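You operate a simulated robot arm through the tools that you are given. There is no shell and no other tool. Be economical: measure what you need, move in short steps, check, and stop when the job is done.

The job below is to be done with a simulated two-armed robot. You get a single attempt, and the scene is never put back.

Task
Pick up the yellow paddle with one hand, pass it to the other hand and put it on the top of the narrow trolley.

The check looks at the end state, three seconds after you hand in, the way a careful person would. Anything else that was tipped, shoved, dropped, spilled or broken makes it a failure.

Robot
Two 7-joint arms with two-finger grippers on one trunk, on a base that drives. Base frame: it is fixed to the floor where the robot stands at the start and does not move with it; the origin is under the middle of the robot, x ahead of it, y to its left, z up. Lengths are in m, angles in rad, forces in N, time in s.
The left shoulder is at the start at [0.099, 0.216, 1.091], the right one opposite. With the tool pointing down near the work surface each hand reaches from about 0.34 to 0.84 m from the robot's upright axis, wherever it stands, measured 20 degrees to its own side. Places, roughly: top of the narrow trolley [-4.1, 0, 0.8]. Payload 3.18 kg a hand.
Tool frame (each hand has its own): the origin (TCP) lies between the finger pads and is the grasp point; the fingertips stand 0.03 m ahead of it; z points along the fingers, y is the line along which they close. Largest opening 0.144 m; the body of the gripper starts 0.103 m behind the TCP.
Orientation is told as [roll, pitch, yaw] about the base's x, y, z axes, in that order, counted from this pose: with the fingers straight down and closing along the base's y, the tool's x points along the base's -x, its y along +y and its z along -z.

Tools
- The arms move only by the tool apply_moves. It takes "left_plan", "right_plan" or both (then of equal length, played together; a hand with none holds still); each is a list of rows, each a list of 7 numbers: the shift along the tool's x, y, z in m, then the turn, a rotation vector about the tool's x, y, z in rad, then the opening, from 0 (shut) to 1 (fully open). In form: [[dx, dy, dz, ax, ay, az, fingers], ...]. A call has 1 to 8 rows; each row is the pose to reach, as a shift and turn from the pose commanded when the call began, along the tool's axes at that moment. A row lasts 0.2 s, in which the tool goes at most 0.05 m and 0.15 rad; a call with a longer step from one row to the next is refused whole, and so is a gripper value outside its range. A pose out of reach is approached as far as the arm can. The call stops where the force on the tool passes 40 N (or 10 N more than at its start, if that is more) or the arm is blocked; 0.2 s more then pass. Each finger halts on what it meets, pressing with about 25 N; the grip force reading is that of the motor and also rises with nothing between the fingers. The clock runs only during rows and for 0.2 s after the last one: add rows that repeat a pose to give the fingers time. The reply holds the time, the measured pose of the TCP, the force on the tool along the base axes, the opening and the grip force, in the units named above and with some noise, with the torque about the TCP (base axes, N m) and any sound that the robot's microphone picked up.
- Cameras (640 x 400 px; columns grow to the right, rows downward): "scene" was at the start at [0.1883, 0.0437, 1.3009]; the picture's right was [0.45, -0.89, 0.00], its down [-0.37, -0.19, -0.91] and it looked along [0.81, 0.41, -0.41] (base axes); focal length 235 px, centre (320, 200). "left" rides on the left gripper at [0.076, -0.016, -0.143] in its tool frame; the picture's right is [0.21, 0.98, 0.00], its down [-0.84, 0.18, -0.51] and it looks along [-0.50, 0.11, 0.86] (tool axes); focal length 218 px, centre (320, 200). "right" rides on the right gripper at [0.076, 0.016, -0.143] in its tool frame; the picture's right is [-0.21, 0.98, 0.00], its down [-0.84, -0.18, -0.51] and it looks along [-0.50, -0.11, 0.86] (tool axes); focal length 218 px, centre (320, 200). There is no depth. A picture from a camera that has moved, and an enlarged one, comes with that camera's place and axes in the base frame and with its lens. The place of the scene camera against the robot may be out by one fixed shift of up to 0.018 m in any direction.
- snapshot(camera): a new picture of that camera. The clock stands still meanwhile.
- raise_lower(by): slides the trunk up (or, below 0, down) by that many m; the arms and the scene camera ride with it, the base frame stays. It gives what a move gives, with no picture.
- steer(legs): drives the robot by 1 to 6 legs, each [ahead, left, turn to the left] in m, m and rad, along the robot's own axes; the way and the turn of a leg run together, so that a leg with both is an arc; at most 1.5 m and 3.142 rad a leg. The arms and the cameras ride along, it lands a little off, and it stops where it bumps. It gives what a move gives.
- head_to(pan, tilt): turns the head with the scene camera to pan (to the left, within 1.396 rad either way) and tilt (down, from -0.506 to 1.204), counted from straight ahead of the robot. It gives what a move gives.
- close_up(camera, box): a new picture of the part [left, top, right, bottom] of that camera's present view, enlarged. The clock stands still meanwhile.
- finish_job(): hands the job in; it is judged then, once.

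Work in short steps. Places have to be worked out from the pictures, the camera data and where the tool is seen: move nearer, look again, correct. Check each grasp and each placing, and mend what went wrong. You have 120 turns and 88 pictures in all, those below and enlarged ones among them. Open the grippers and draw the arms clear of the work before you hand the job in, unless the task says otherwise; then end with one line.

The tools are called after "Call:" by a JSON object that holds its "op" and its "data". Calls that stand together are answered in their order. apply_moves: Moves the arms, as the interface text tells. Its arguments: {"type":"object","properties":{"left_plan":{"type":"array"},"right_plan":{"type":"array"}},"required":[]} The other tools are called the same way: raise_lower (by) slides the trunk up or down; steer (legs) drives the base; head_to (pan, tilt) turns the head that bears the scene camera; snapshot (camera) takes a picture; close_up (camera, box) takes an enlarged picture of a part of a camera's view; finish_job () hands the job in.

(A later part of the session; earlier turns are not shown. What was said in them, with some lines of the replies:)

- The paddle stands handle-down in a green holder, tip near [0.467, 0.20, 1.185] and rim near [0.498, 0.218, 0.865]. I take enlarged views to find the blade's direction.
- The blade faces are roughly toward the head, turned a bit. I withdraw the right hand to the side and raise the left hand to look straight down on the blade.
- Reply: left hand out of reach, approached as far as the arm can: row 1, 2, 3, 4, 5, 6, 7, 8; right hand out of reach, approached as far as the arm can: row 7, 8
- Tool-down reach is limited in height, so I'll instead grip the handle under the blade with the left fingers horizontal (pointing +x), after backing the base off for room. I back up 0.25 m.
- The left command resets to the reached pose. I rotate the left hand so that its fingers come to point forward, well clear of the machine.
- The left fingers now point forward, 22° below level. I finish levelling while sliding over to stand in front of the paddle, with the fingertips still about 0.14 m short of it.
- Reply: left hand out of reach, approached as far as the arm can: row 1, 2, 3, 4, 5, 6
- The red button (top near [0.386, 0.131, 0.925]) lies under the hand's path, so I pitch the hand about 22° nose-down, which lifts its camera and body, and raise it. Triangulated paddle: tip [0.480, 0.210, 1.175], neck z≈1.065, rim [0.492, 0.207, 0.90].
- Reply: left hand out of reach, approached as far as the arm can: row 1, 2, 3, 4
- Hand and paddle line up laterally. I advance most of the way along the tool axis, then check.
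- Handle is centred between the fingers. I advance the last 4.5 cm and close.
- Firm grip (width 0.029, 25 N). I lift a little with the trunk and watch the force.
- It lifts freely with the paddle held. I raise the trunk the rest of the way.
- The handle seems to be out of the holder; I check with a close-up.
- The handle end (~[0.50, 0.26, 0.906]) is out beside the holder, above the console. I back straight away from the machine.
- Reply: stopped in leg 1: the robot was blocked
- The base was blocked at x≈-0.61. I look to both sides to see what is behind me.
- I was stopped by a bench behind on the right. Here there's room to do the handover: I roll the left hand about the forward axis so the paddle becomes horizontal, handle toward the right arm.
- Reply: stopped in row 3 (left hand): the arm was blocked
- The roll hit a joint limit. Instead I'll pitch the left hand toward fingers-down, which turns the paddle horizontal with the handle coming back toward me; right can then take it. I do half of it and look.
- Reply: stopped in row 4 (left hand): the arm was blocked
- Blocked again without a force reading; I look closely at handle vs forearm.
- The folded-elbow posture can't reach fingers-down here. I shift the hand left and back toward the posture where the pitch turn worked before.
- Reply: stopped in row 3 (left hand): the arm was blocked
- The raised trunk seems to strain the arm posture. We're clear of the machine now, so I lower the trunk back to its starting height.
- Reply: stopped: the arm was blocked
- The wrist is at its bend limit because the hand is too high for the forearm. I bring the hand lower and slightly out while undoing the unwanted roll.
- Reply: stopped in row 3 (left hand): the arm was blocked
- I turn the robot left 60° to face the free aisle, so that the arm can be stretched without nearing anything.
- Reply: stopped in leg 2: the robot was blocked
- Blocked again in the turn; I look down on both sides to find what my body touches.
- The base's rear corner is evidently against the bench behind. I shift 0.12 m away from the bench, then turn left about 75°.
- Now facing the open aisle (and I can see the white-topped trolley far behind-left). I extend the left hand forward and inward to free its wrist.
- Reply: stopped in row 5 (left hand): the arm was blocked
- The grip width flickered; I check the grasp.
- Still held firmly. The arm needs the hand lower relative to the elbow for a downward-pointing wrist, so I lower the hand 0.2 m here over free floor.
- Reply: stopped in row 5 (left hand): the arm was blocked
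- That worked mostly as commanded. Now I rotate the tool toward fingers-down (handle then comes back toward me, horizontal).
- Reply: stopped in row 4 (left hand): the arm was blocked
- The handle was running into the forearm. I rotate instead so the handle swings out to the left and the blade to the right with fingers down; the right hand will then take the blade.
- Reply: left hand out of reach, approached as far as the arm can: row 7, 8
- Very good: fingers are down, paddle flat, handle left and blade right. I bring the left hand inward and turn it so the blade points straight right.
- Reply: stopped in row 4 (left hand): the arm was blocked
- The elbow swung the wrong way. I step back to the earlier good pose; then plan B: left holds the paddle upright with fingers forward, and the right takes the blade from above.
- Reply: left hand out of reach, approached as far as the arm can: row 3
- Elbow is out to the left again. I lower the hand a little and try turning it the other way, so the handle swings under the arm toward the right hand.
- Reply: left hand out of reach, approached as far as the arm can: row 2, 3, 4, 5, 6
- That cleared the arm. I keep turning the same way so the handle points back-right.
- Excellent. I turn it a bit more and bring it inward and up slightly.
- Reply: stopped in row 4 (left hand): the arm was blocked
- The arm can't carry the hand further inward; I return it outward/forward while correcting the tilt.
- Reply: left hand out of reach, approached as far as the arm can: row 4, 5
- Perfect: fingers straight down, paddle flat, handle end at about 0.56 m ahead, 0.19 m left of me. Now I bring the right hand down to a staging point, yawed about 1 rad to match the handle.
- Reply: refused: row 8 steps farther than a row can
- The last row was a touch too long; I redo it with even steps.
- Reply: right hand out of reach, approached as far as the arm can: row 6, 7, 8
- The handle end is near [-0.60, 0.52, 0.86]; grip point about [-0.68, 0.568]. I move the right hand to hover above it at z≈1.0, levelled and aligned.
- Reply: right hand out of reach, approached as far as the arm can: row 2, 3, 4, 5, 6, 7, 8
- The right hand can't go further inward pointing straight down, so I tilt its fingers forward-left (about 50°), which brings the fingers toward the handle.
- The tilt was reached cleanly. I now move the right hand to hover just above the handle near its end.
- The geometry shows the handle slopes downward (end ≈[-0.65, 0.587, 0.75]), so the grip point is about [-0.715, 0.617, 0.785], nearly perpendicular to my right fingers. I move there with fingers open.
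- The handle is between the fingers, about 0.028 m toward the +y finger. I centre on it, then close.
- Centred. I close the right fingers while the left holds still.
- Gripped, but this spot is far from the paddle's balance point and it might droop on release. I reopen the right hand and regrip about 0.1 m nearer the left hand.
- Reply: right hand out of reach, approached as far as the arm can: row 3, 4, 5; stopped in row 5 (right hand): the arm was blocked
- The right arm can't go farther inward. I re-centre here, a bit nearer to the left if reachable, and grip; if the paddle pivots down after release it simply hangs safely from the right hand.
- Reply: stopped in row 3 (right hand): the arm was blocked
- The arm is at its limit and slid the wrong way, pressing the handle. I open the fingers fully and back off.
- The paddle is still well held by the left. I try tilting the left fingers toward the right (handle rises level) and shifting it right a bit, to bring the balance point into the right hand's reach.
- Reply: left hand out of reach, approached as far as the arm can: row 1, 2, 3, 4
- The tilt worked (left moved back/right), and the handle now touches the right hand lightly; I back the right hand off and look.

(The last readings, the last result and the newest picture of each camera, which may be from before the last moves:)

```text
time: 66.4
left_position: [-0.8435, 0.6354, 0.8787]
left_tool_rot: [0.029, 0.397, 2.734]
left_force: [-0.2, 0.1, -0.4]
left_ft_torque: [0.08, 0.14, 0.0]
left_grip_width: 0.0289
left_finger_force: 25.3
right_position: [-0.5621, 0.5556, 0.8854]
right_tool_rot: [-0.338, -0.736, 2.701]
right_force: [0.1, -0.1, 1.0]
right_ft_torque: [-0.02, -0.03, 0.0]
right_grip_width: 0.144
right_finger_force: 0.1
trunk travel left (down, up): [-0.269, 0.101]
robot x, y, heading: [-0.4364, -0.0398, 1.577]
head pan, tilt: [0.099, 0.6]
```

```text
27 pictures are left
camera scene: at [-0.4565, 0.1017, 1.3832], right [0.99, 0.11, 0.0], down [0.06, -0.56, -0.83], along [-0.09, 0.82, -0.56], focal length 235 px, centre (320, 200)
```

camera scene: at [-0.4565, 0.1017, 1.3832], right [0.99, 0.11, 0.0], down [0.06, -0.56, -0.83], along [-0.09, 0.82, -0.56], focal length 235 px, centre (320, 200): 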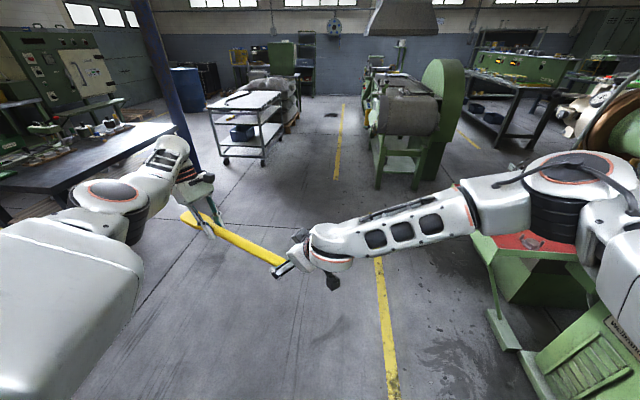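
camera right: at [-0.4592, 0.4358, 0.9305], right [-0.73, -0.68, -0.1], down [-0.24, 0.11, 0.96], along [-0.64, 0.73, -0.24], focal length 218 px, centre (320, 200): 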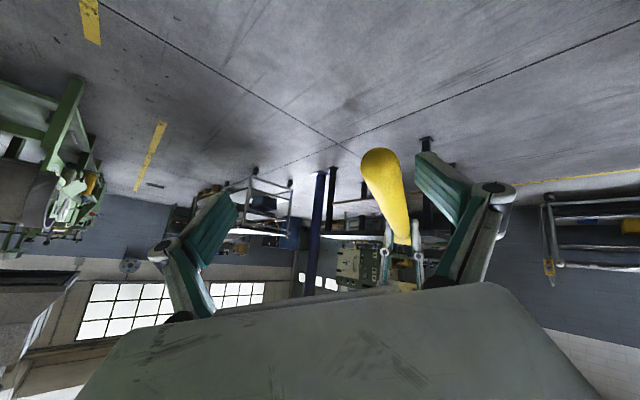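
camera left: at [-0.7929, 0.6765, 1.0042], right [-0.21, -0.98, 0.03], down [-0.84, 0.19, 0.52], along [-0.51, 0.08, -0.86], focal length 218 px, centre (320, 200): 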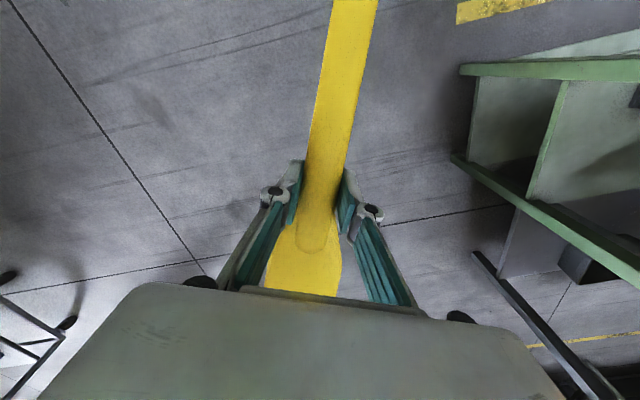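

The handle is level now, pointing at the right hand. I lift the right hand out of the way and shift the left further right with a bit more tilt.

Call:
{"op": "apply_moves", "data": {"right_plan": [[-0.007, -0.017, -0.045, 0, 0, 0, 1], [-0.015, -0.035, -0.089, 0, 0, 0, 1], [-0.015, -0.035, -0.089, 0, 0, 0, 1], [-0.015, -0.035, -0.089, 0, 0, 0, 1]], "left_plan": [[0, 0, 0, 0, 0, 0, 0], [0.02, -0.009, 0.008, 0, 0.05, 0, 0], [0.04, -0.019, 0.017, 0, 0.1, 0, 0], [0.059, -0.028, 0.025, 0, 0.15, 0, 0]]}}

Call:
{"op": "snapshot", "data": {"camera": "scene"}}

```text
time: 67.4
left_position: [-0.774, 0.6303, 0.8761]
left_tool_rot: [0.033, 0.549, 2.741]
left_force: [-0.9, 0.6, -0.2]
left_ft_torque: [0.09, 0.15, 0.0]
left_grip_width: 0.029
left_finger_force: 24.9
left hand out of reach, approached as far as the arm can: row 3, 4
right_position: [-0.5139, 0.5383, 0.9675]
right_tool_rot: [-0.338, -0.736, 2.703]
right_force: [1.0, -0.6, 0.4]
right_ft_torque: [-0.01, 0.01, 0.02]
right_grip_width: 0.1441
right_finger_force: 0.1
trunk travel left (down, up): [-0.269, 0.101]
robot x, y, heading: [-0.4315, -0.0417, 1.582]
head pan, tilt: [0.099, 0.6]
```

```text
26 pictures are left
camera scene: at [-0.4559, 0.1021, 1.383], right [0.99, 0.11, 0.0], down [0.06, -0.56, -0.83], along [-0.09, 0.82, -0.56], focal length 235 px, centre (320, 200)
```

scene: 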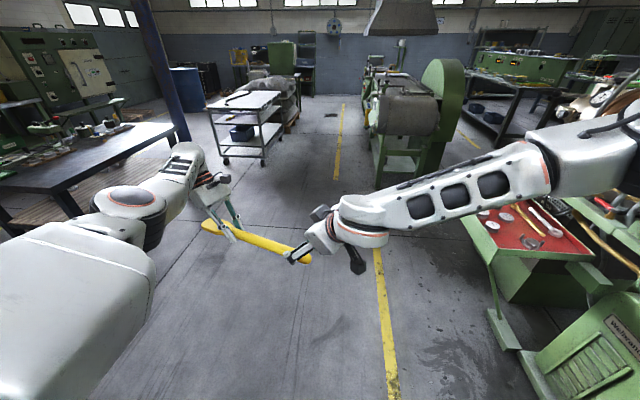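

Excellent, the left is now at x≈-0.774. The right grip target near the balance point is about [-0.687, 0.593, 0.89]; I move the right to hover just above it, levelling its roll.

Call:
{"op": "apply_moves", "data": {"right_plan": [[-0.023, 0.014, 0.025, -0.073, -0.004, -0.006, 1], [-0.045, 0.028, 0.051, -0.146, -0.008, -0.011, 1], [-0.068, 0.042, 0.076, -0.219, -0.012, -0.017, 1], [-0.09, 0.056, 0.102, -0.292, -0.016, -0.022, 1], [-0.113, 0.07, 0.127, -0.365, -0.02, -0.028, 1]]}}

Call:
{"op": "snapshot", "data": {"camera": "right"}}

```text
time: 68.6
left_position: [-0.7752, 0.6295, 0.8754]
left_tool_rot: [0.033, 0.546, 2.738]
left_force: [0.5, -0.1, 0.3]
left_ft_torque: [0.07, 0.17, -0.04]
left_grip_width: 0.0289
left_finger_force: 25.0
right_position: [-0.6549, 0.5795, 0.9397]
right_tool_rot: [-0.069, -0.748, 2.736]
right_force: [0.0, -1.2, -0.5]
right_ft_torque: [0.0, 0.0, 0.03]
right_grip_width: 0.1438
right_finger_force: 0.1
right hand out of reach, approached as far as the arm can: row 5
trunk travel left (down, up): [-0.269, 0.101]
robot x, y, heading: [-0.4387, -0.0453, 1.578]
head pan, tilt: [0.099, 0.6]
```

```text
25 pictures are left
camera right: at [-0.5256, 0.4937, 0.9914], right [-0.57, -0.82, 0.09], down [-0.19, 0.24, 0.95], along [-0.8, 0.52, -0.29], focal length 218 px, centre (320, 200)
```

right: 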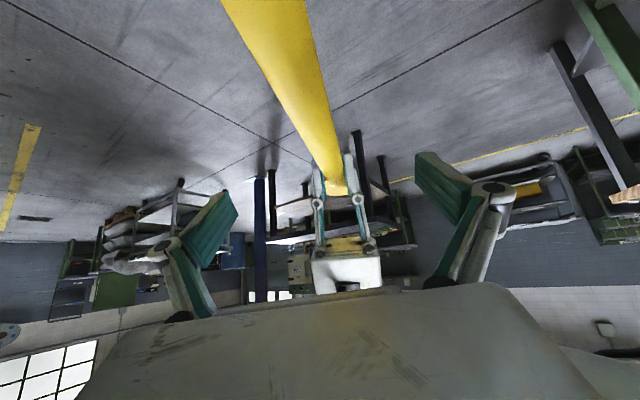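

Well lined up. I descend onto the handle and close the right fingers.

Call:
{"op": "apply_moves", "data": {"right_plan": [[0.009, 0.002, 0.025, 0, 0, 0, 1], [0.018, 0.005, 0.051, 0, 0, 0, 1], [0.018, 0.005, 0.051, 0, 0, 0, 1]]}}

Call:
{"op": "snapshot", "data": {"camera": "right"}}

```text
time: 69.4
left_position: [-0.7736, 0.6306, 0.876]
left_tool_rot: [0.031, 0.546, 2.739]
left_force: [-1.0, -0.1, -0.5]
left_ft_torque: [0.14, 0.17, 0.01]
left_grip_width: 0.0288
left_finger_force: 24.8
right_position: [-0.6731, 0.5877, 0.8911]
right_tool_rot: [-0.067, -0.747, 2.735]
right_force: [-0.3, 1.0, -0.2]
right_ft_torque: [-0.02, -0.01, -0.03]
right_grip_width: 0.1439
right_finger_force: 0.0
trunk travel left (down, up): [-0.269, 0.101]
robot x, y, heading: [-0.4326, -0.0419, 1.577]
head pan, tilt: [0.099, 0.6]
```

```text
24 pictures are left
camera right: at [-0.5436, 0.5018, 0.9434], right [-0.57, -0.82, 0.09], down [-0.19, 0.24, 0.95], along [-0.8, 0.52, -0.29], focal length 218 px, centre (320, 200)
```

right: 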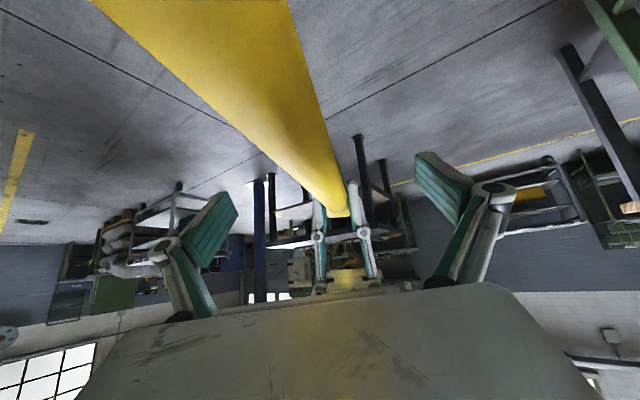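

On target. Closing the right fingers.

Call:
{"op": "apply_moves", "data": {"right_plan": [[0, 0, 0, 0, 0, 0, 0.6], [0, 0, 0, 0, 0, 0, 0.3], [0, 0, 0, 0, 0, 0, 0], [0, 0, 0, 0, 0, 0, 0], [0, 0, 0, 0, 0, 0, 0]]}}

```text
time: 70.6
left_position: [-0.776, 0.6308, 0.8758]
left_tool_rot: [0.031, 0.548, 2.74]
left_force: [-1.6, 14.2, -4.6]
left_ft_torque: [0.41, 0.31, 0.44]
left_grip_width: 0.0288
left_finger_force: 25.1
right_position: [-0.6734, 0.5846, 0.8908]
right_tool_rot: [-0.066, -0.746, 2.735]
right_force: [1.6, -14.9, 3.9]
right_ft_torque: [-0.42, 0.23, 1.02]
right_grip_width: 0.0307
right_finger_force: 24.8
trunk travel left (down, up): [-0.269, 0.101]
robot x, y, heading: [-0.4349, -0.0363, 1.58]
head pan, tilt: [0.099, 0.6]
```

Both hands hold it, with some lateral preload. I relax that by 5 mm, then open the left hand.

Call:
{"op": "apply_moves", "data": {"right_plan": [[0, 0.005, 0, 0, 0, 0, 0], [0, 0.005, 0, 0, 0, 0, 0], [0, 0.005, 0, 0, 0, 0, 0], [0, 0.005, 0, 0, 0, 0, 0], [0, 0.005, 0, 0, 0, 0, 0]], "left_plan": [[0, 0, 0, 0, 0, 0, 0], [0, 0, 0, 0, 0, 0, 0.3], [0, 0, 0, 0, 0, 0, 0.6], [0, 0, 0, 0, 0, 0, 1], [0, 0, 0, 0, 0, 0, 1]]}}

Call:
{"op": "snapshot", "data": {"camera": "left"}}

```text
time: 71.8
left_position: [-0.7752, 0.63, 0.8752]
left_tool_rot: [0.034, 0.546, 2.74]
left_force: [-0.6, 0.0, 0.4]
left_ft_torque: [-0.02, 0.01, 0.02]
left_grip_width: 0.1438
left_finger_force: 0.0
right_position: [-0.6767, 0.5824, 0.8917]
right_tool_rot: [-0.068, -0.748, 2.735]
right_force: [-0.3, 0.3, 0.2]
right_ft_torque: [-0.03, 0.0, -0.03]
right_grip_width: 0.0295
right_finger_force: 24.8
trunk travel left (down, up): [-0.269, 0.101]
robot x, y, heading: [-0.4346, -0.0438, 1.581]
head pan, tilt: [0.099, 0.6]
```

```text
23 pictures are left
camera left: at [-0.7745, 0.6522, 1.0355], right [-0.23, -0.96, 0.14], down [-0.97, 0.24, 0.0], along [-0.03, -0.13, -0.99], focal length 218 px, centre (320, 200)
```

left: 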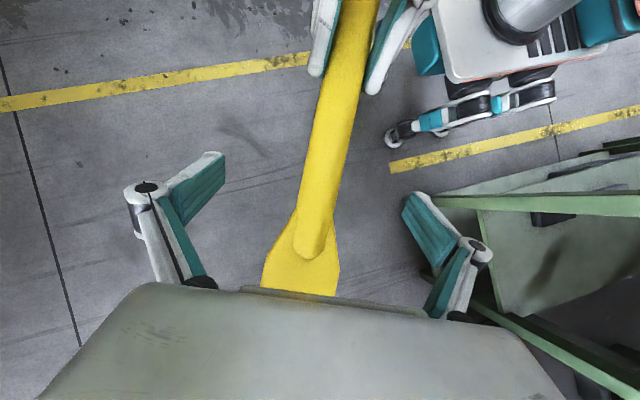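

The handover succeeded: the right holds the paddle alone. I withdraw the left hand back along its axis.

Call:
{"op": "apply_moves", "data": {"left_plan": [[0, 0, -0.04, 0, 0, 0, 1], [0, 0, -0.08, 0, 0, 0, 1], [0, 0, -0.12, 0, 0, 0, 1], [0, 0, -0.16, 0, 0, 0, 1]]}}

Call:
{"op": "snapshot", "data": {"camera": "scene"}}

```text
time: 72.8
left_position: [-0.8584, 0.6054, 1.0018]
left_tool_rot: [0.029, 0.548, 2.734]
left_force: [0.4, -1.7, -0.3]
left_ft_torque: [0.19, 0.01, 0.04]
left_grip_width: 0.144
left_finger_force: 0.1
left hand out of reach, approached as far as the arm can: row 1, 2, 3, 4
right_position: [-0.6792, 0.578, 0.8958]
right_tool_rot: [-0.076, -0.749, 2.746]
right_force: [-0.2, -2.5, -1.1]
right_ft_torque: [0.15, -0.21, -0.24]
right_grip_width: 0.0296
right_finger_force: 24.8
trunk travel left (down, up): [-0.269, 0.101]
robot x, y, heading: [-0.4311, -0.04, 1.577]
head pan, tilt: [0.099, 0.6]
```

```text
22 pictures are left
camera scene: at [-0.4589, 0.0957, 1.3844], right [0.99, 0.11, 0.0], down [0.06, -0.56, -0.83], along [-0.09, 0.82, -0.56], focal length 235 px, centre (320, 200)
```

scene: 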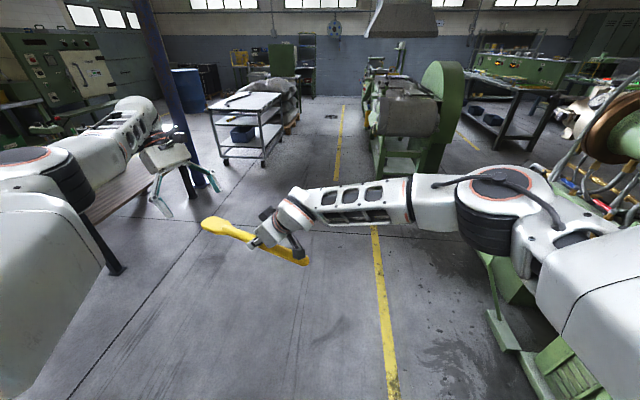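

Clear. Before driving I look left at the bench and route to the trolley.

Call:
{"op": "head_to", "data": {"pan": 1.25, "tilt": 0.45}}

Call:
{"op": "snapshot", "data": {"camera": "scene"}}

```text
time: 74.2
left_position: [-0.8562, 0.6101, 0.9975]
left_tool_rot: [0.035, 0.548, 2.741]
left_force: [-0.5, 0.4, 0.0]
left_ft_torque: [0.04, -0.01, 0.01]
left_grip_width: 0.1441
left_finger_force: 0.1
right_position: [-0.6762, 0.5838, 0.89]
right_tool_rot: [-0.068, -0.745, 2.733]
right_force: [0.3, 0.0, -2.2]
right_ft_torque: [-0.03, 0.0, -0.02]
right_grip_width: 0.0296
right_finger_force: 24.9
trunk travel left (down, up): [-0.269, 0.101]
robot x, y, heading: [-0.4327, -0.0437, 1.573]
head pan, tilt: [1.25, 0.45]
```

```text
21 pictures are left
camera scene: at [-0.5345, 0.0427, 1.3966], right [0.31, 0.95, 0.0], down [0.41, -0.13, -0.9], along [-0.86, 0.28, -0.44], focal length 235 px, centre (320, 200)
```

scene: 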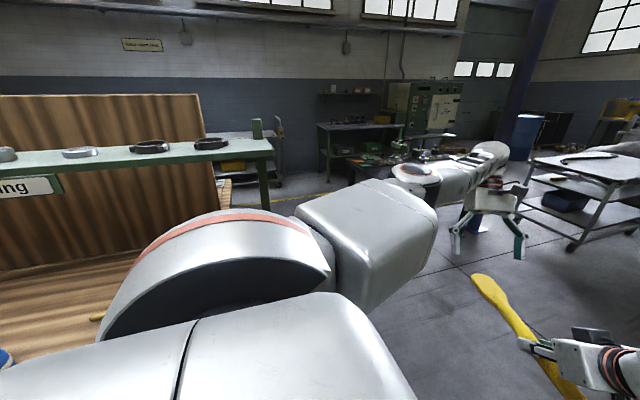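

The wooden bench/shelf occupies y<0.15 behind-left; the black table starts near x=-2.05, y=1.05. I'll drive forward (+y) to y≈0.68, then turn left to face west.

Call:
{"op": "steer", "data": {"legs": [[0.72, 0.06, 0], [0, 0, 1.5708]]}}

Call:
{"op": "head_to", "data": {"pan": 0.0, "tilt": 0.4}}

Call:
{"op": "snapshot", "data": {"camera": "scene"}}

```text
time: 81.9
left_position: [-1.1638, 0.2844, 0.9997]
left_tool_rot: [0.032, 0.547, -2.017]
left_force: [-0.6, -0.3, -0.6]
left_ft_torque: [0.0, 0.0, 0.03]
left_grip_width: 0.144
left_finger_force: 0.1
right_position: [-1.1287, 0.4642, 0.8907]
right_tool_rot: [-0.068, -0.748, -2.02]
right_force: [-0.2, -0.3, -2.7]
right_ft_torque: [0.08, -0.02, -0.01]
right_grip_width: 0.0298
right_finger_force: 25.2
trunk travel left (down, up): [-0.269, 0.101]
robot x, y, heading: [-0.4938, 0.6801, 3.103]
head pan, tilt: [1.25, 0.45]
```

```text
time: 83.3
left_position: [-1.1637, 0.2845, 0.9991]
left_tool_rot: [0.034, 0.546, -2.019]
left_force: [0.9, 0.0, 0.2]
left_ft_torque: [0.0, 0.0, -0.01]
left_grip_width: 0.1438
left_finger_force: 0.1
right_position: [-1.1283, 0.4641, 0.8919]
right_tool_rot: [-0.07, -0.746, -2.022]
right_force: [-0.3, -0.3, -2.5]
right_ft_torque: [0.03, -0.01, -0.01]
right_grip_width: 0.0297
right_finger_force: 24.9
trunk travel left (down, up): [-0.269, 0.101]
robot x, y, heading: [-0.495, 0.6768, 3.106]
head pan, tilt: [0.0, 0.4]
```

```text
20 pictures are left
camera scene: at [-0.6526, 0.6857, 1.4013], right [0.04, 1.0, 0.0], down [0.39, -0.01, -0.92], along [-0.92, 0.03, -0.39], focal length 235 px, centre (320, 200)
```

scene: 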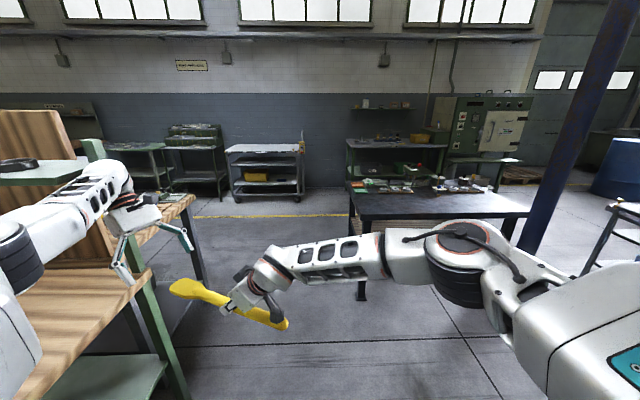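

The trolley (pale top, long side along y, near x≈-4) is straight ahead. I drive west to x≈-1.9, easing to y≈0.56 between bench and table.

Call:
{"op": "steer", "data": {"legs": [[0.6, 0.12, 0.03], [0.8, 0.02, 0]]}}

Call:
{"op": "snapshot", "data": {"camera": "scene"}}

```text
time: 90.5
left_position: [-2.5108, 0.0736, 0.9991]
left_tool_rot: [0.034, 0.547, -1.932]
left_force: [-0.3, -0.8, -0.3]
left_ft_torque: [-0.01, -0.02, -0.02]
left_grip_width: 0.1439
left_finger_force: 0.1
right_position: [-2.491, 0.2551, 0.8903]
right_tool_rot: [-0.067, -0.748, -1.938]
right_force: [-0.1, -0.5, -3.3]
right_ft_torque: [0.05, 0.04, 0.01]
right_grip_width: 0.0296
right_finger_force: 25.3
trunk travel left (down, up): [-0.269, 0.101]
robot x, y, heading: [-1.8765, 0.5194, -3.103]
head pan, tilt: [0.0, 0.4]
```

```text
19 pictures are left
camera scene: at [-2.0349, 0.5164, 1.4012], right [-0.05, 1.0, 0.0], down [0.39, 0.02, -0.92], along [-0.92, -0.04, -0.39], focal length 235 px, centre (320, 200)
```

scene: 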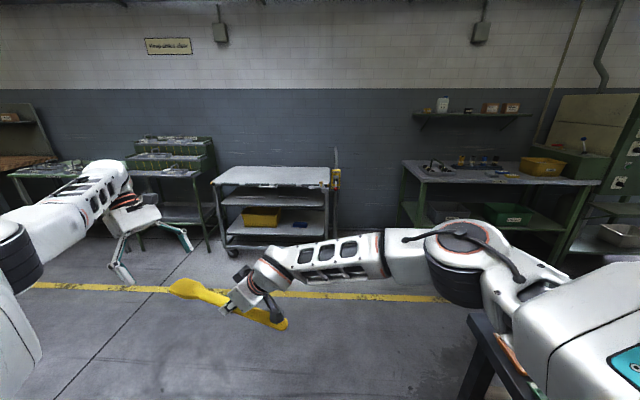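

The trolley top spans about x -3.72…-4.25, y -0.45…0.52, z≈0.8. I first move the right hand forward and slightly right relative to me, so I can reach its middle without the base touching it.

Call:
{"op": "apply_moves", "data": {"right_plan": [[0.011, -0.04, -0.008, 0, 0, 0, 0], [0.023, -0.08, -0.016, 0, 0, 0, 0], [0.035, -0.12, -0.024, 0, 0, 0, 0], [0.046, -0.16, -0.032, 0, 0, 0, 0]]}}

Call:
{"op": "snapshot", "data": {"camera": "scene"}}

```text
time: 91.5
left_position: [-2.5126, 0.0833, 1.0035]
left_tool_rot: [0.035, 0.54, -1.938]
left_force: [-0.6, 3.6, 0.0]
left_ft_torque: [-0.5, -0.05, -0.17]
left_grip_width: 0.144
left_finger_force: 0.0
right_position: [-2.5754, 0.3832, 0.9351]
right_tool_rot: [-0.129, -0.763, -2.018]
right_force: [3.0, -0.6, -3.8]
right_ft_torque: [-0.07, 0.27, -0.14]
right_grip_width: 0.0297
right_finger_force: 25.4
right hand out of reach, approached as far as the arm can: row 1, 2, 3, 4
trunk travel left (down, up): [-0.269, 0.101]
robot x, y, heading: [-1.8731, 0.5188, -3.092]
head pan, tilt: [0.0, 0.4]
```

```text
18 pictures are left
camera scene: at [-2.0359, 0.5265, 1.4014], right [-0.05, 1.0, -0.01], down [0.39, 0.01, -0.92], along [-0.92, -0.05, -0.39], focal length 235 px, centre (320, 200)
```

scene: 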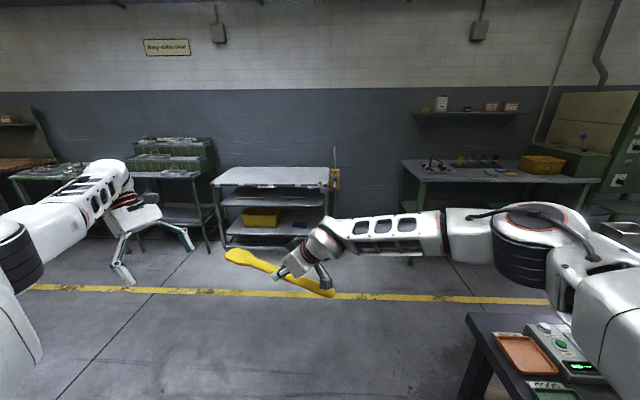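

Good. I drive on ahead 1.0 m while easing left to line up, then look again.

Call:
{"op": "steer", "data": {"legs": [[0.3, 0.08, 0], [0.7, 0.2, -0.045]]}}

Call:
{"op": "head_to", "data": {"pan": 0.0, "tilt": 0.6}}

Call:
{"op": "snapshot", "data": {"camera": "scene"}}

```text
time: 97.2
left_position: [-3.5233, -0.1989, 0.9982]
left_tool_rot: [0.034, 0.548, -1.989]
left_force: [-0.8, -0.4, 0.1]
left_ft_torque: [-0.01, 0.0, 0.0]
left_grip_width: 0.1438
left_finger_force: 0.1
right_position: [-3.5718, 0.11, 0.9351]
right_tool_rot: [-0.137, -0.76, -2.069]
right_force: [-0.6, -0.1, -2.4]
right_ft_torque: [0.04, -0.04, -0.02]
right_grip_width: 0.0299
right_finger_force: 24.6
trunk travel left (down, up): [-0.269, 0.101]
robot x, y, heading: [-2.8683, 0.2179, 3.134]
head pan, tilt: [0.0, 0.4]
```

```text
time: 97.9
left_position: [-3.5231, -0.1974, 1.0004]
left_tool_rot: [0.033, 0.548, -1.988]
left_force: [-0.2, 0.5, 0.7]
left_ft_torque: [-0.01, 0.01, -0.02]
left_grip_width: 0.1442
left_finger_force: 0.0
right_position: [-3.5719, 0.1102, 0.9359]
right_tool_rot: [-0.137, -0.76, -2.068]
right_force: [-0.7, 0.1, -1.3]
right_ft_torque: [0.01, -0.04, 0.0]
right_grip_width: 0.0298
right_finger_force: 24.7
trunk travel left (down, up): [-0.269, 0.101]
robot x, y, heading: [-2.8647, 0.2165, 3.139]
head pan, tilt: [0.0, 0.6]
```

```text
17 pictures are left
camera scene: at [-3.0191, 0.2184, 1.3831], right [0.01, 1.0, 0.0], down [0.56, 0.0, -0.83], along [-0.83, 0.01, -0.56], focal length 235 px, centre (320, 200)
```

scene: 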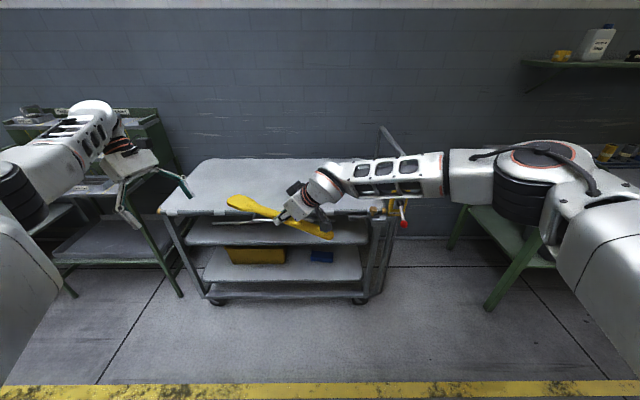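

Trolley top: x -3.80…-4.31, y -0.42…0.50. To keep my right forearm off its push-handle at y≈0.53, I aim the grip point at about [-3.98, -0.08] and drive in.

Call:
{"op": "steer", "data": {"legs": [[0.1, 0.19, 0], [0.3, 0, 0]]}}

Call:
{"op": "snapshot", "data": {"camera": "scene"}}

Call:
{"op": "snapshot", "data": {"camera": "right"}}

```text
time: 101.8
left_position: [-3.913, -0.3972, 0.998]
left_tool_rot: [0.037, 0.549, -1.976]
left_force: [0.1, 0.3, 0.9]
left_ft_torque: [0.02, -0.04, -0.04]
left_grip_width: 0.1439
left_finger_force: 0.1
right_position: [-3.9652, -0.0895, 0.9353]
right_tool_rot: [-0.137, -0.759, -2.055]
right_force: [0.1, -0.4, -1.9]
right_ft_torque: [0.06, -0.05, 0.05]
right_grip_width: 0.0296
right_finger_force: 25.1
trunk travel left (down, up): [-0.269, 0.101]
robot x, y, heading: [-3.2566, 0.0228, -3.137]
head pan, tilt: [0.0, 0.6]
```

```text
16 pictures are left
camera scene: at [-3.4147, 0.0259, 1.383], right [-0.01, 1.0, 0.0], down [0.57, 0.0, -0.82], along [-0.82, 0.0, -0.57], focal length 235 px, centre (320, 200)
```

scene: 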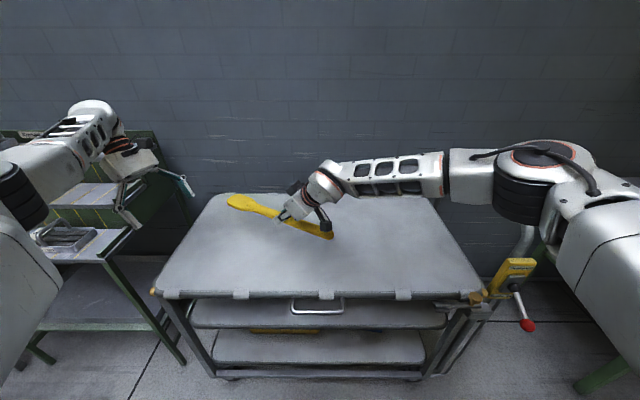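

```text
15 pictures are left
camera right: at [-3.864, 0.0256, 0.9843], right [0.74, -0.67, 0.05], down [-0.21, -0.17, 0.96], along [-0.63, -0.73, -0.27], focal length 218 px, centre (320, 200)
```

right: 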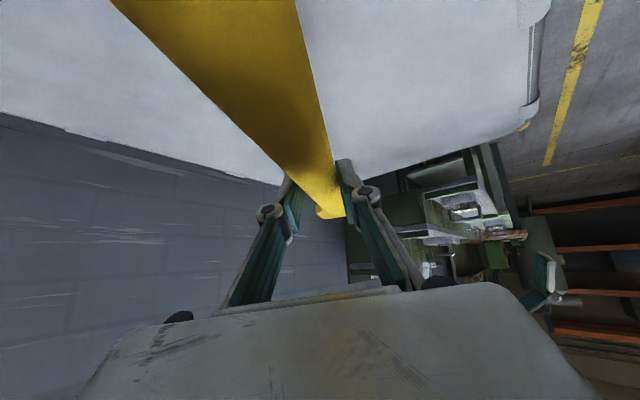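

The paddle is over the trolley top with good margins (blade tip ≈[-4.12, -0.30]). I lower 7 cm in small steps.

Call:
{"op": "apply_moves", "data": {"right_plan": [[0.012, 0.002, 0.013, 0, 0, 0, 0], [0.024, 0.004, 0.025, 0, 0, 0, 0], [0.036, 0.005, 0.038, 0, 0, 0, 0], [0.048, 0.007, 0.05, 0, 0, 0, 0]]}}

Call:
{"op": "close_up", "data": {"camera": "scene", "box": [200, 140, 400, 280]}}

```text
time: 102.8
left_position: [-3.9118, -0.3961, 0.9998]
left_tool_rot: [0.035, 0.548, -1.974]
left_force: [-0.4, 0.0, -0.8]
left_ft_torque: [-0.01, 0.03, -0.01]
left_grip_width: 0.1442
left_finger_force: 0.0
right_position: [-3.9638, -0.0877, 0.8674]
right_tool_rot: [-0.139, -0.758, -2.054]
right_force: [0.4, -0.7, -2.1]
right_ft_torque: [0.03, -0.01, 0.02]
right_grip_width: 0.0295
right_finger_force: 25.2
trunk travel left (down, up): [-0.269, 0.101]
robot x, y, heading: [-3.2634, 0.0243, -3.14]
head pan, tilt: [0.0, 0.6]
```

```text
2.86 times, centred on (300, 210) of scene
camera zoom: at [-3.4141, 0.026, 1.383], right [-0.01, 1.0, 0.0], down [0.57, 0.0, -0.82], along [-0.82, 0.0, -0.57], focal length 672 px, centre (377, 171)
```

zoom: 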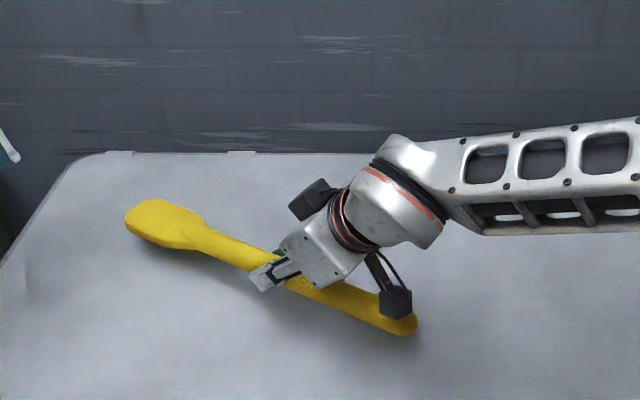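

Clear shadow gap is small now. I lower a further 2.4 cm gently.

Call:
{"op": "apply_moves", "data": {"right_plan": [[0.006, 0.001, 0.006, 0, 0, 0, 0], [0.011, 0.002, 0.012, 0, 0, 0, 0], [0.017, 0.002, 0.017, 0, 0, 0, 0]]}}

Call:
{"op": "close_up", "data": {"camera": "scene", "box": [200, 140, 400, 280]}}

```text
time: 103.7
left_position: [-3.9123, -0.3969, 0.9997]
left_tool_rot: [0.033, 0.548, -1.973]
left_force: [0.6, 0.1, 1.0]
left_ft_torque: [0.02, 0.0, 0.02]
left_grip_width: 0.1437
left_finger_force: 0.0
right_position: [-3.9669, -0.0882, 0.8399]
right_tool_rot: [-0.138, -0.759, -2.055]
right_force: [0.1, -0.2, -2.4]
right_ft_torque: [0.07, -0.02, 0.02]
right_grip_width: 0.0298
right_finger_force: 25.4
trunk travel left (down, up): [-0.269, 0.101]
robot x, y, heading: [-3.2565, 0.0251, -3.135]
head pan, tilt: [0.0, 0.6]
```

```text
2.86 times, centred on (300, 210) of scene
camera zoom: at [-3.4141, 0.026, 1.383], right [-0.01, 1.0, 0.0], down [0.57, 0.0, -0.82], along [-0.82, 0.0, -0.57], focal length 672 px, centre (377, 171)
```

zoom: 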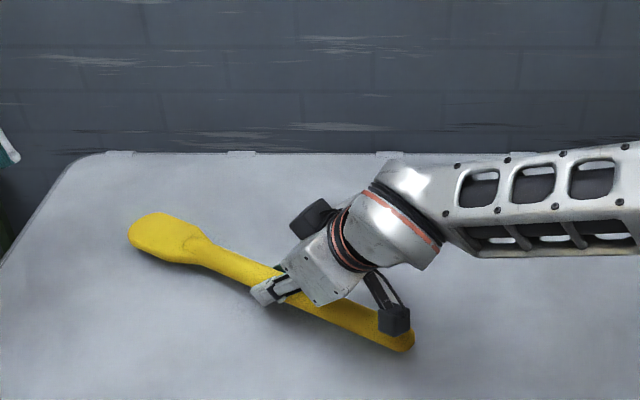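

No contact yet (only its weight). I lower another 2 cm.

Call:
{"op": "apply_moves", "data": {"right_plan": [[0.005, 0.001, 0.005, 0, 0, 0, 0], [0.01, 0.001, 0.01, 0, 0, 0, 0], [0.014, 0.002, 0.014, 0, 0, 0, 0]]}}

Call:
{"op": "close_up", "data": {"camera": "scene", "box": [200, 140, 400, 280]}}

```text
time: 104.5
left_position: [-3.9128, -0.3979, 1.0002]
left_tool_rot: [0.034, 0.547, -1.975]
left_force: [0.4, -0.4, 0.0]
left_ft_torque: [0.01, 0.04, 0.02]
left_grip_width: 0.1443
left_finger_force: 0.1
right_position: [-3.9647, -0.0884, 0.8253]
right_tool_rot: [-0.141, -0.76, -2.056]
right_force: [0.2, 0.5, 0.4]
right_ft_torque: [-0.69, 0.41, -0.05]
right_grip_width: 0.03
right_finger_force: 24.8
trunk travel left (down, up): [-0.269, 0.101]
robot x, y, heading: [-3.261, 0.0291, -3.134]
head pan, tilt: [0.0, 0.6]
```

```text
2.86 times, centred on (300, 210) of scene
camera zoom: at [-3.4134, 0.0261, 1.3832], right [-0.01, 1.0, 0.0], down [0.56, 0.0, -0.83], along [-0.83, 0.0, -0.56], focal length 672 px, centre (377, 171)
```

zoom: 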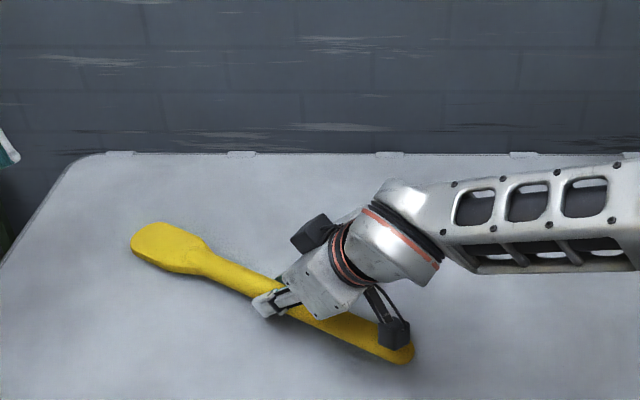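

The blade is resting (weight taken up, torque changed) at TCP z≈0.825. I open the right fingers partway.

Call:
{"op": "apply_moves", "data": {"right_plan": [[0, 0, 0, 0, 0, 0, 0.22], [0, 0, 0, 0, 0, 0, 0.3], [0, 0, 0, 0, 0, 0, 0.4], [0, 0, 0, 0, 0, 0, 0.4]]}}

Call:
{"op": "close_up", "data": {"camera": "scene", "box": [200, 140, 400, 280]}}

Call:
{"op": "snapshot", "data": {"camera": "right"}}

```text
time: 105.5
left_position: [-3.9131, -0.3969, 0.9989]
left_tool_rot: [0.032, 0.548, -1.976]
left_force: [-0.5, -0.5, 1.0]
left_ft_torque: [0.01, 0.02, 0.01]
left_grip_width: 0.144
left_finger_force: 0.1
right_position: [-3.9645, -0.0893, 0.8236]
right_tool_rot: [-0.138, -0.759, -2.055]
right_force: [-0.5, 0.7, -0.5]
right_ft_torque: [0.01, 0.01, 0.02]
right_grip_width: 0.0576
right_finger_force: 0.1
trunk travel left (down, up): [-0.269, 0.101]
robot x, y, heading: [-3.2609, 0.0268, -3.138]
head pan, tilt: [0.0, 0.6]
```

```text
2.86 times, centred on (300, 210) of scene
camera zoom: at [-3.4137, 0.026, 1.3831], right [-0.01, 1.0, 0.0], down [0.56, 0.0, -0.83], along [-0.83, 0.0, -0.56], focal length 672 px, centre (377, 171)
```

zoom: 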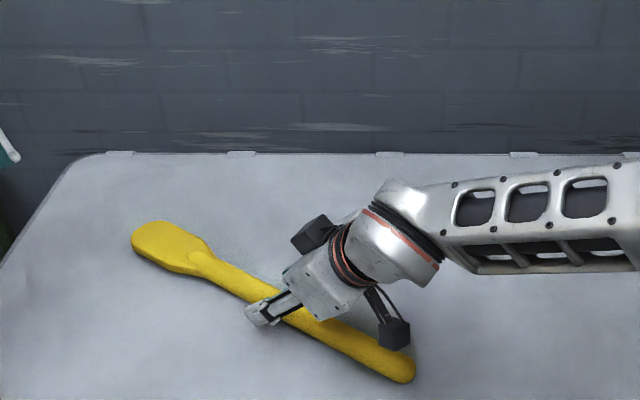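

```text
10 pictures are left
camera right: at [-3.863, 0.0271, 0.8719], right [0.74, -0.67, 0.05], down [-0.21, -0.17, 0.96], along [-0.63, -0.73, -0.27], focal length 218 px, centre (320, 200)
```

right: 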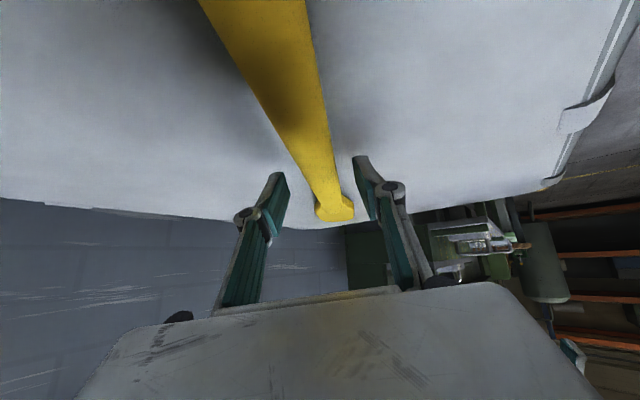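

The paddle lies flat on the trolley. I withdraw the right hand back and up along its own axis.

Call:
{"op": "apply_moves", "data": {"right_plan": [[0, 0, -0.03, 0, 0, 0, 0.4], [0, 0, -0.07, 0, 0, 0, 0.4], [0, 0, -0.11, 0, 0, 0, 0.6], [0, 0, -0.15, 0, 0, 0, 1]]}}

Call:
{"op": "snapshot", "data": {"camera": "scene"}}

```text
time: 106.5
left_position: [-3.9111, -0.3958, 0.9997]
left_tool_rot: [0.033, 0.546, -1.976]
left_force: [0.7, 0.1, 0.7]
left_ft_torque: [0.0, 0.02, 0.02]
left_grip_width: 0.1439
left_finger_force: 0.0
right_position: [-3.8996, -0.0079, 0.9304]
right_tool_rot: [-0.138, -0.76, -2.057]
right_force: [0.9, 0.3, 0.0]
right_ft_torque: [-0.01, 0.02, -0.02]
right_grip_width: 0.1442
right_finger_force: 0.0
trunk travel left (down, up): [-0.269, 0.101]
robot x, y, heading: [-3.2578, 0.0242, -3.135]
head pan, tilt: [0.0, 0.6]
```

```text
9 pictures are left
camera scene: at [-3.4128, 0.0266, 1.3833], right [-0.01, 1.0, 0.0], down [0.56, 0.0, -0.83], along [-0.83, 0.0, -0.56], focal length 235 px, centre (320, 200)
```

scene: 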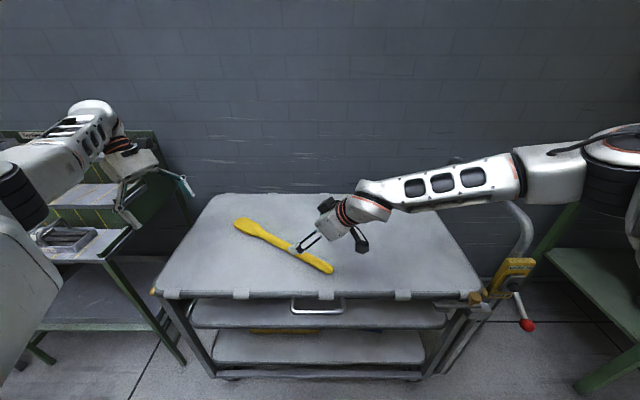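

The paddle rests on the trolley top, both grippers open. I back straight away from the trolley.

Call:
{"op": "steer", "data": {"legs": [[-0.6, 0, 0]]}}

Call:
{"op": "snapshot", "data": {"camera": "scene"}}

```text
time: 109.9
left_position: [-3.3022, -0.3937, 1.0001]
left_tool_rot: [0.033, 0.547, -1.979]
left_force: [-0.5, 1.1, -0.2]
left_ft_torque: [0.0, 0.05, 0.0]
left_grip_width: 0.144
left_finger_force: 0.1
right_position: [-3.2903, -0.0035, 0.9295]
right_tool_rot: [-0.139, -0.76, -2.057]
right_force: [1.6, 0.0, 0.0]
right_ft_torque: [0.0, 0.01, -0.02]
right_grip_width: 0.144
right_finger_force: 0.0
trunk travel left (down, up): [-0.269, 0.101]
robot x, y, heading: [-2.6497, 0.027, -3.141]
head pan, tilt: [0.0, 0.6]
```

```text
8 pictures are left
camera scene: at [-2.8027, 0.0289, 1.3831], right [0.0, 1.0, 0.0], down [0.56, 0.0, -0.83], along [-0.83, 0.0, -0.56], focal length 235 px, centre (320, 200)
```

scene: 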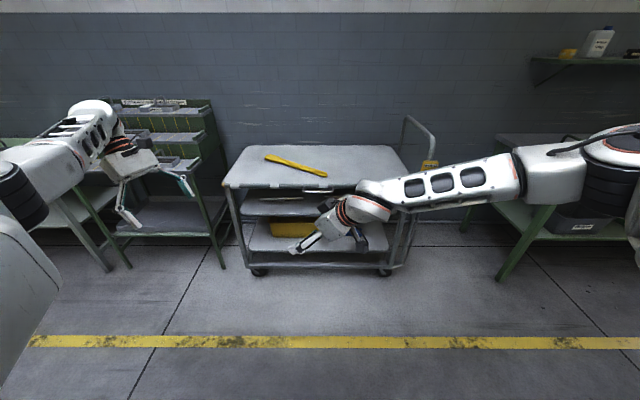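

The paddle lies on the trolley top, nothing nearby is disturbed, and both hands are open and well clear. I hand the job in.

Call:
{"op": "finish_job", "data": {}}

```text
The job is handed in.
```

The yellow paddle was picked up with the left hand, passed to the right, and now lies flat on top of the narrow trolley; early on, the base bumped the bench behind it, and the pictures I took afterwards showed nothing moved.
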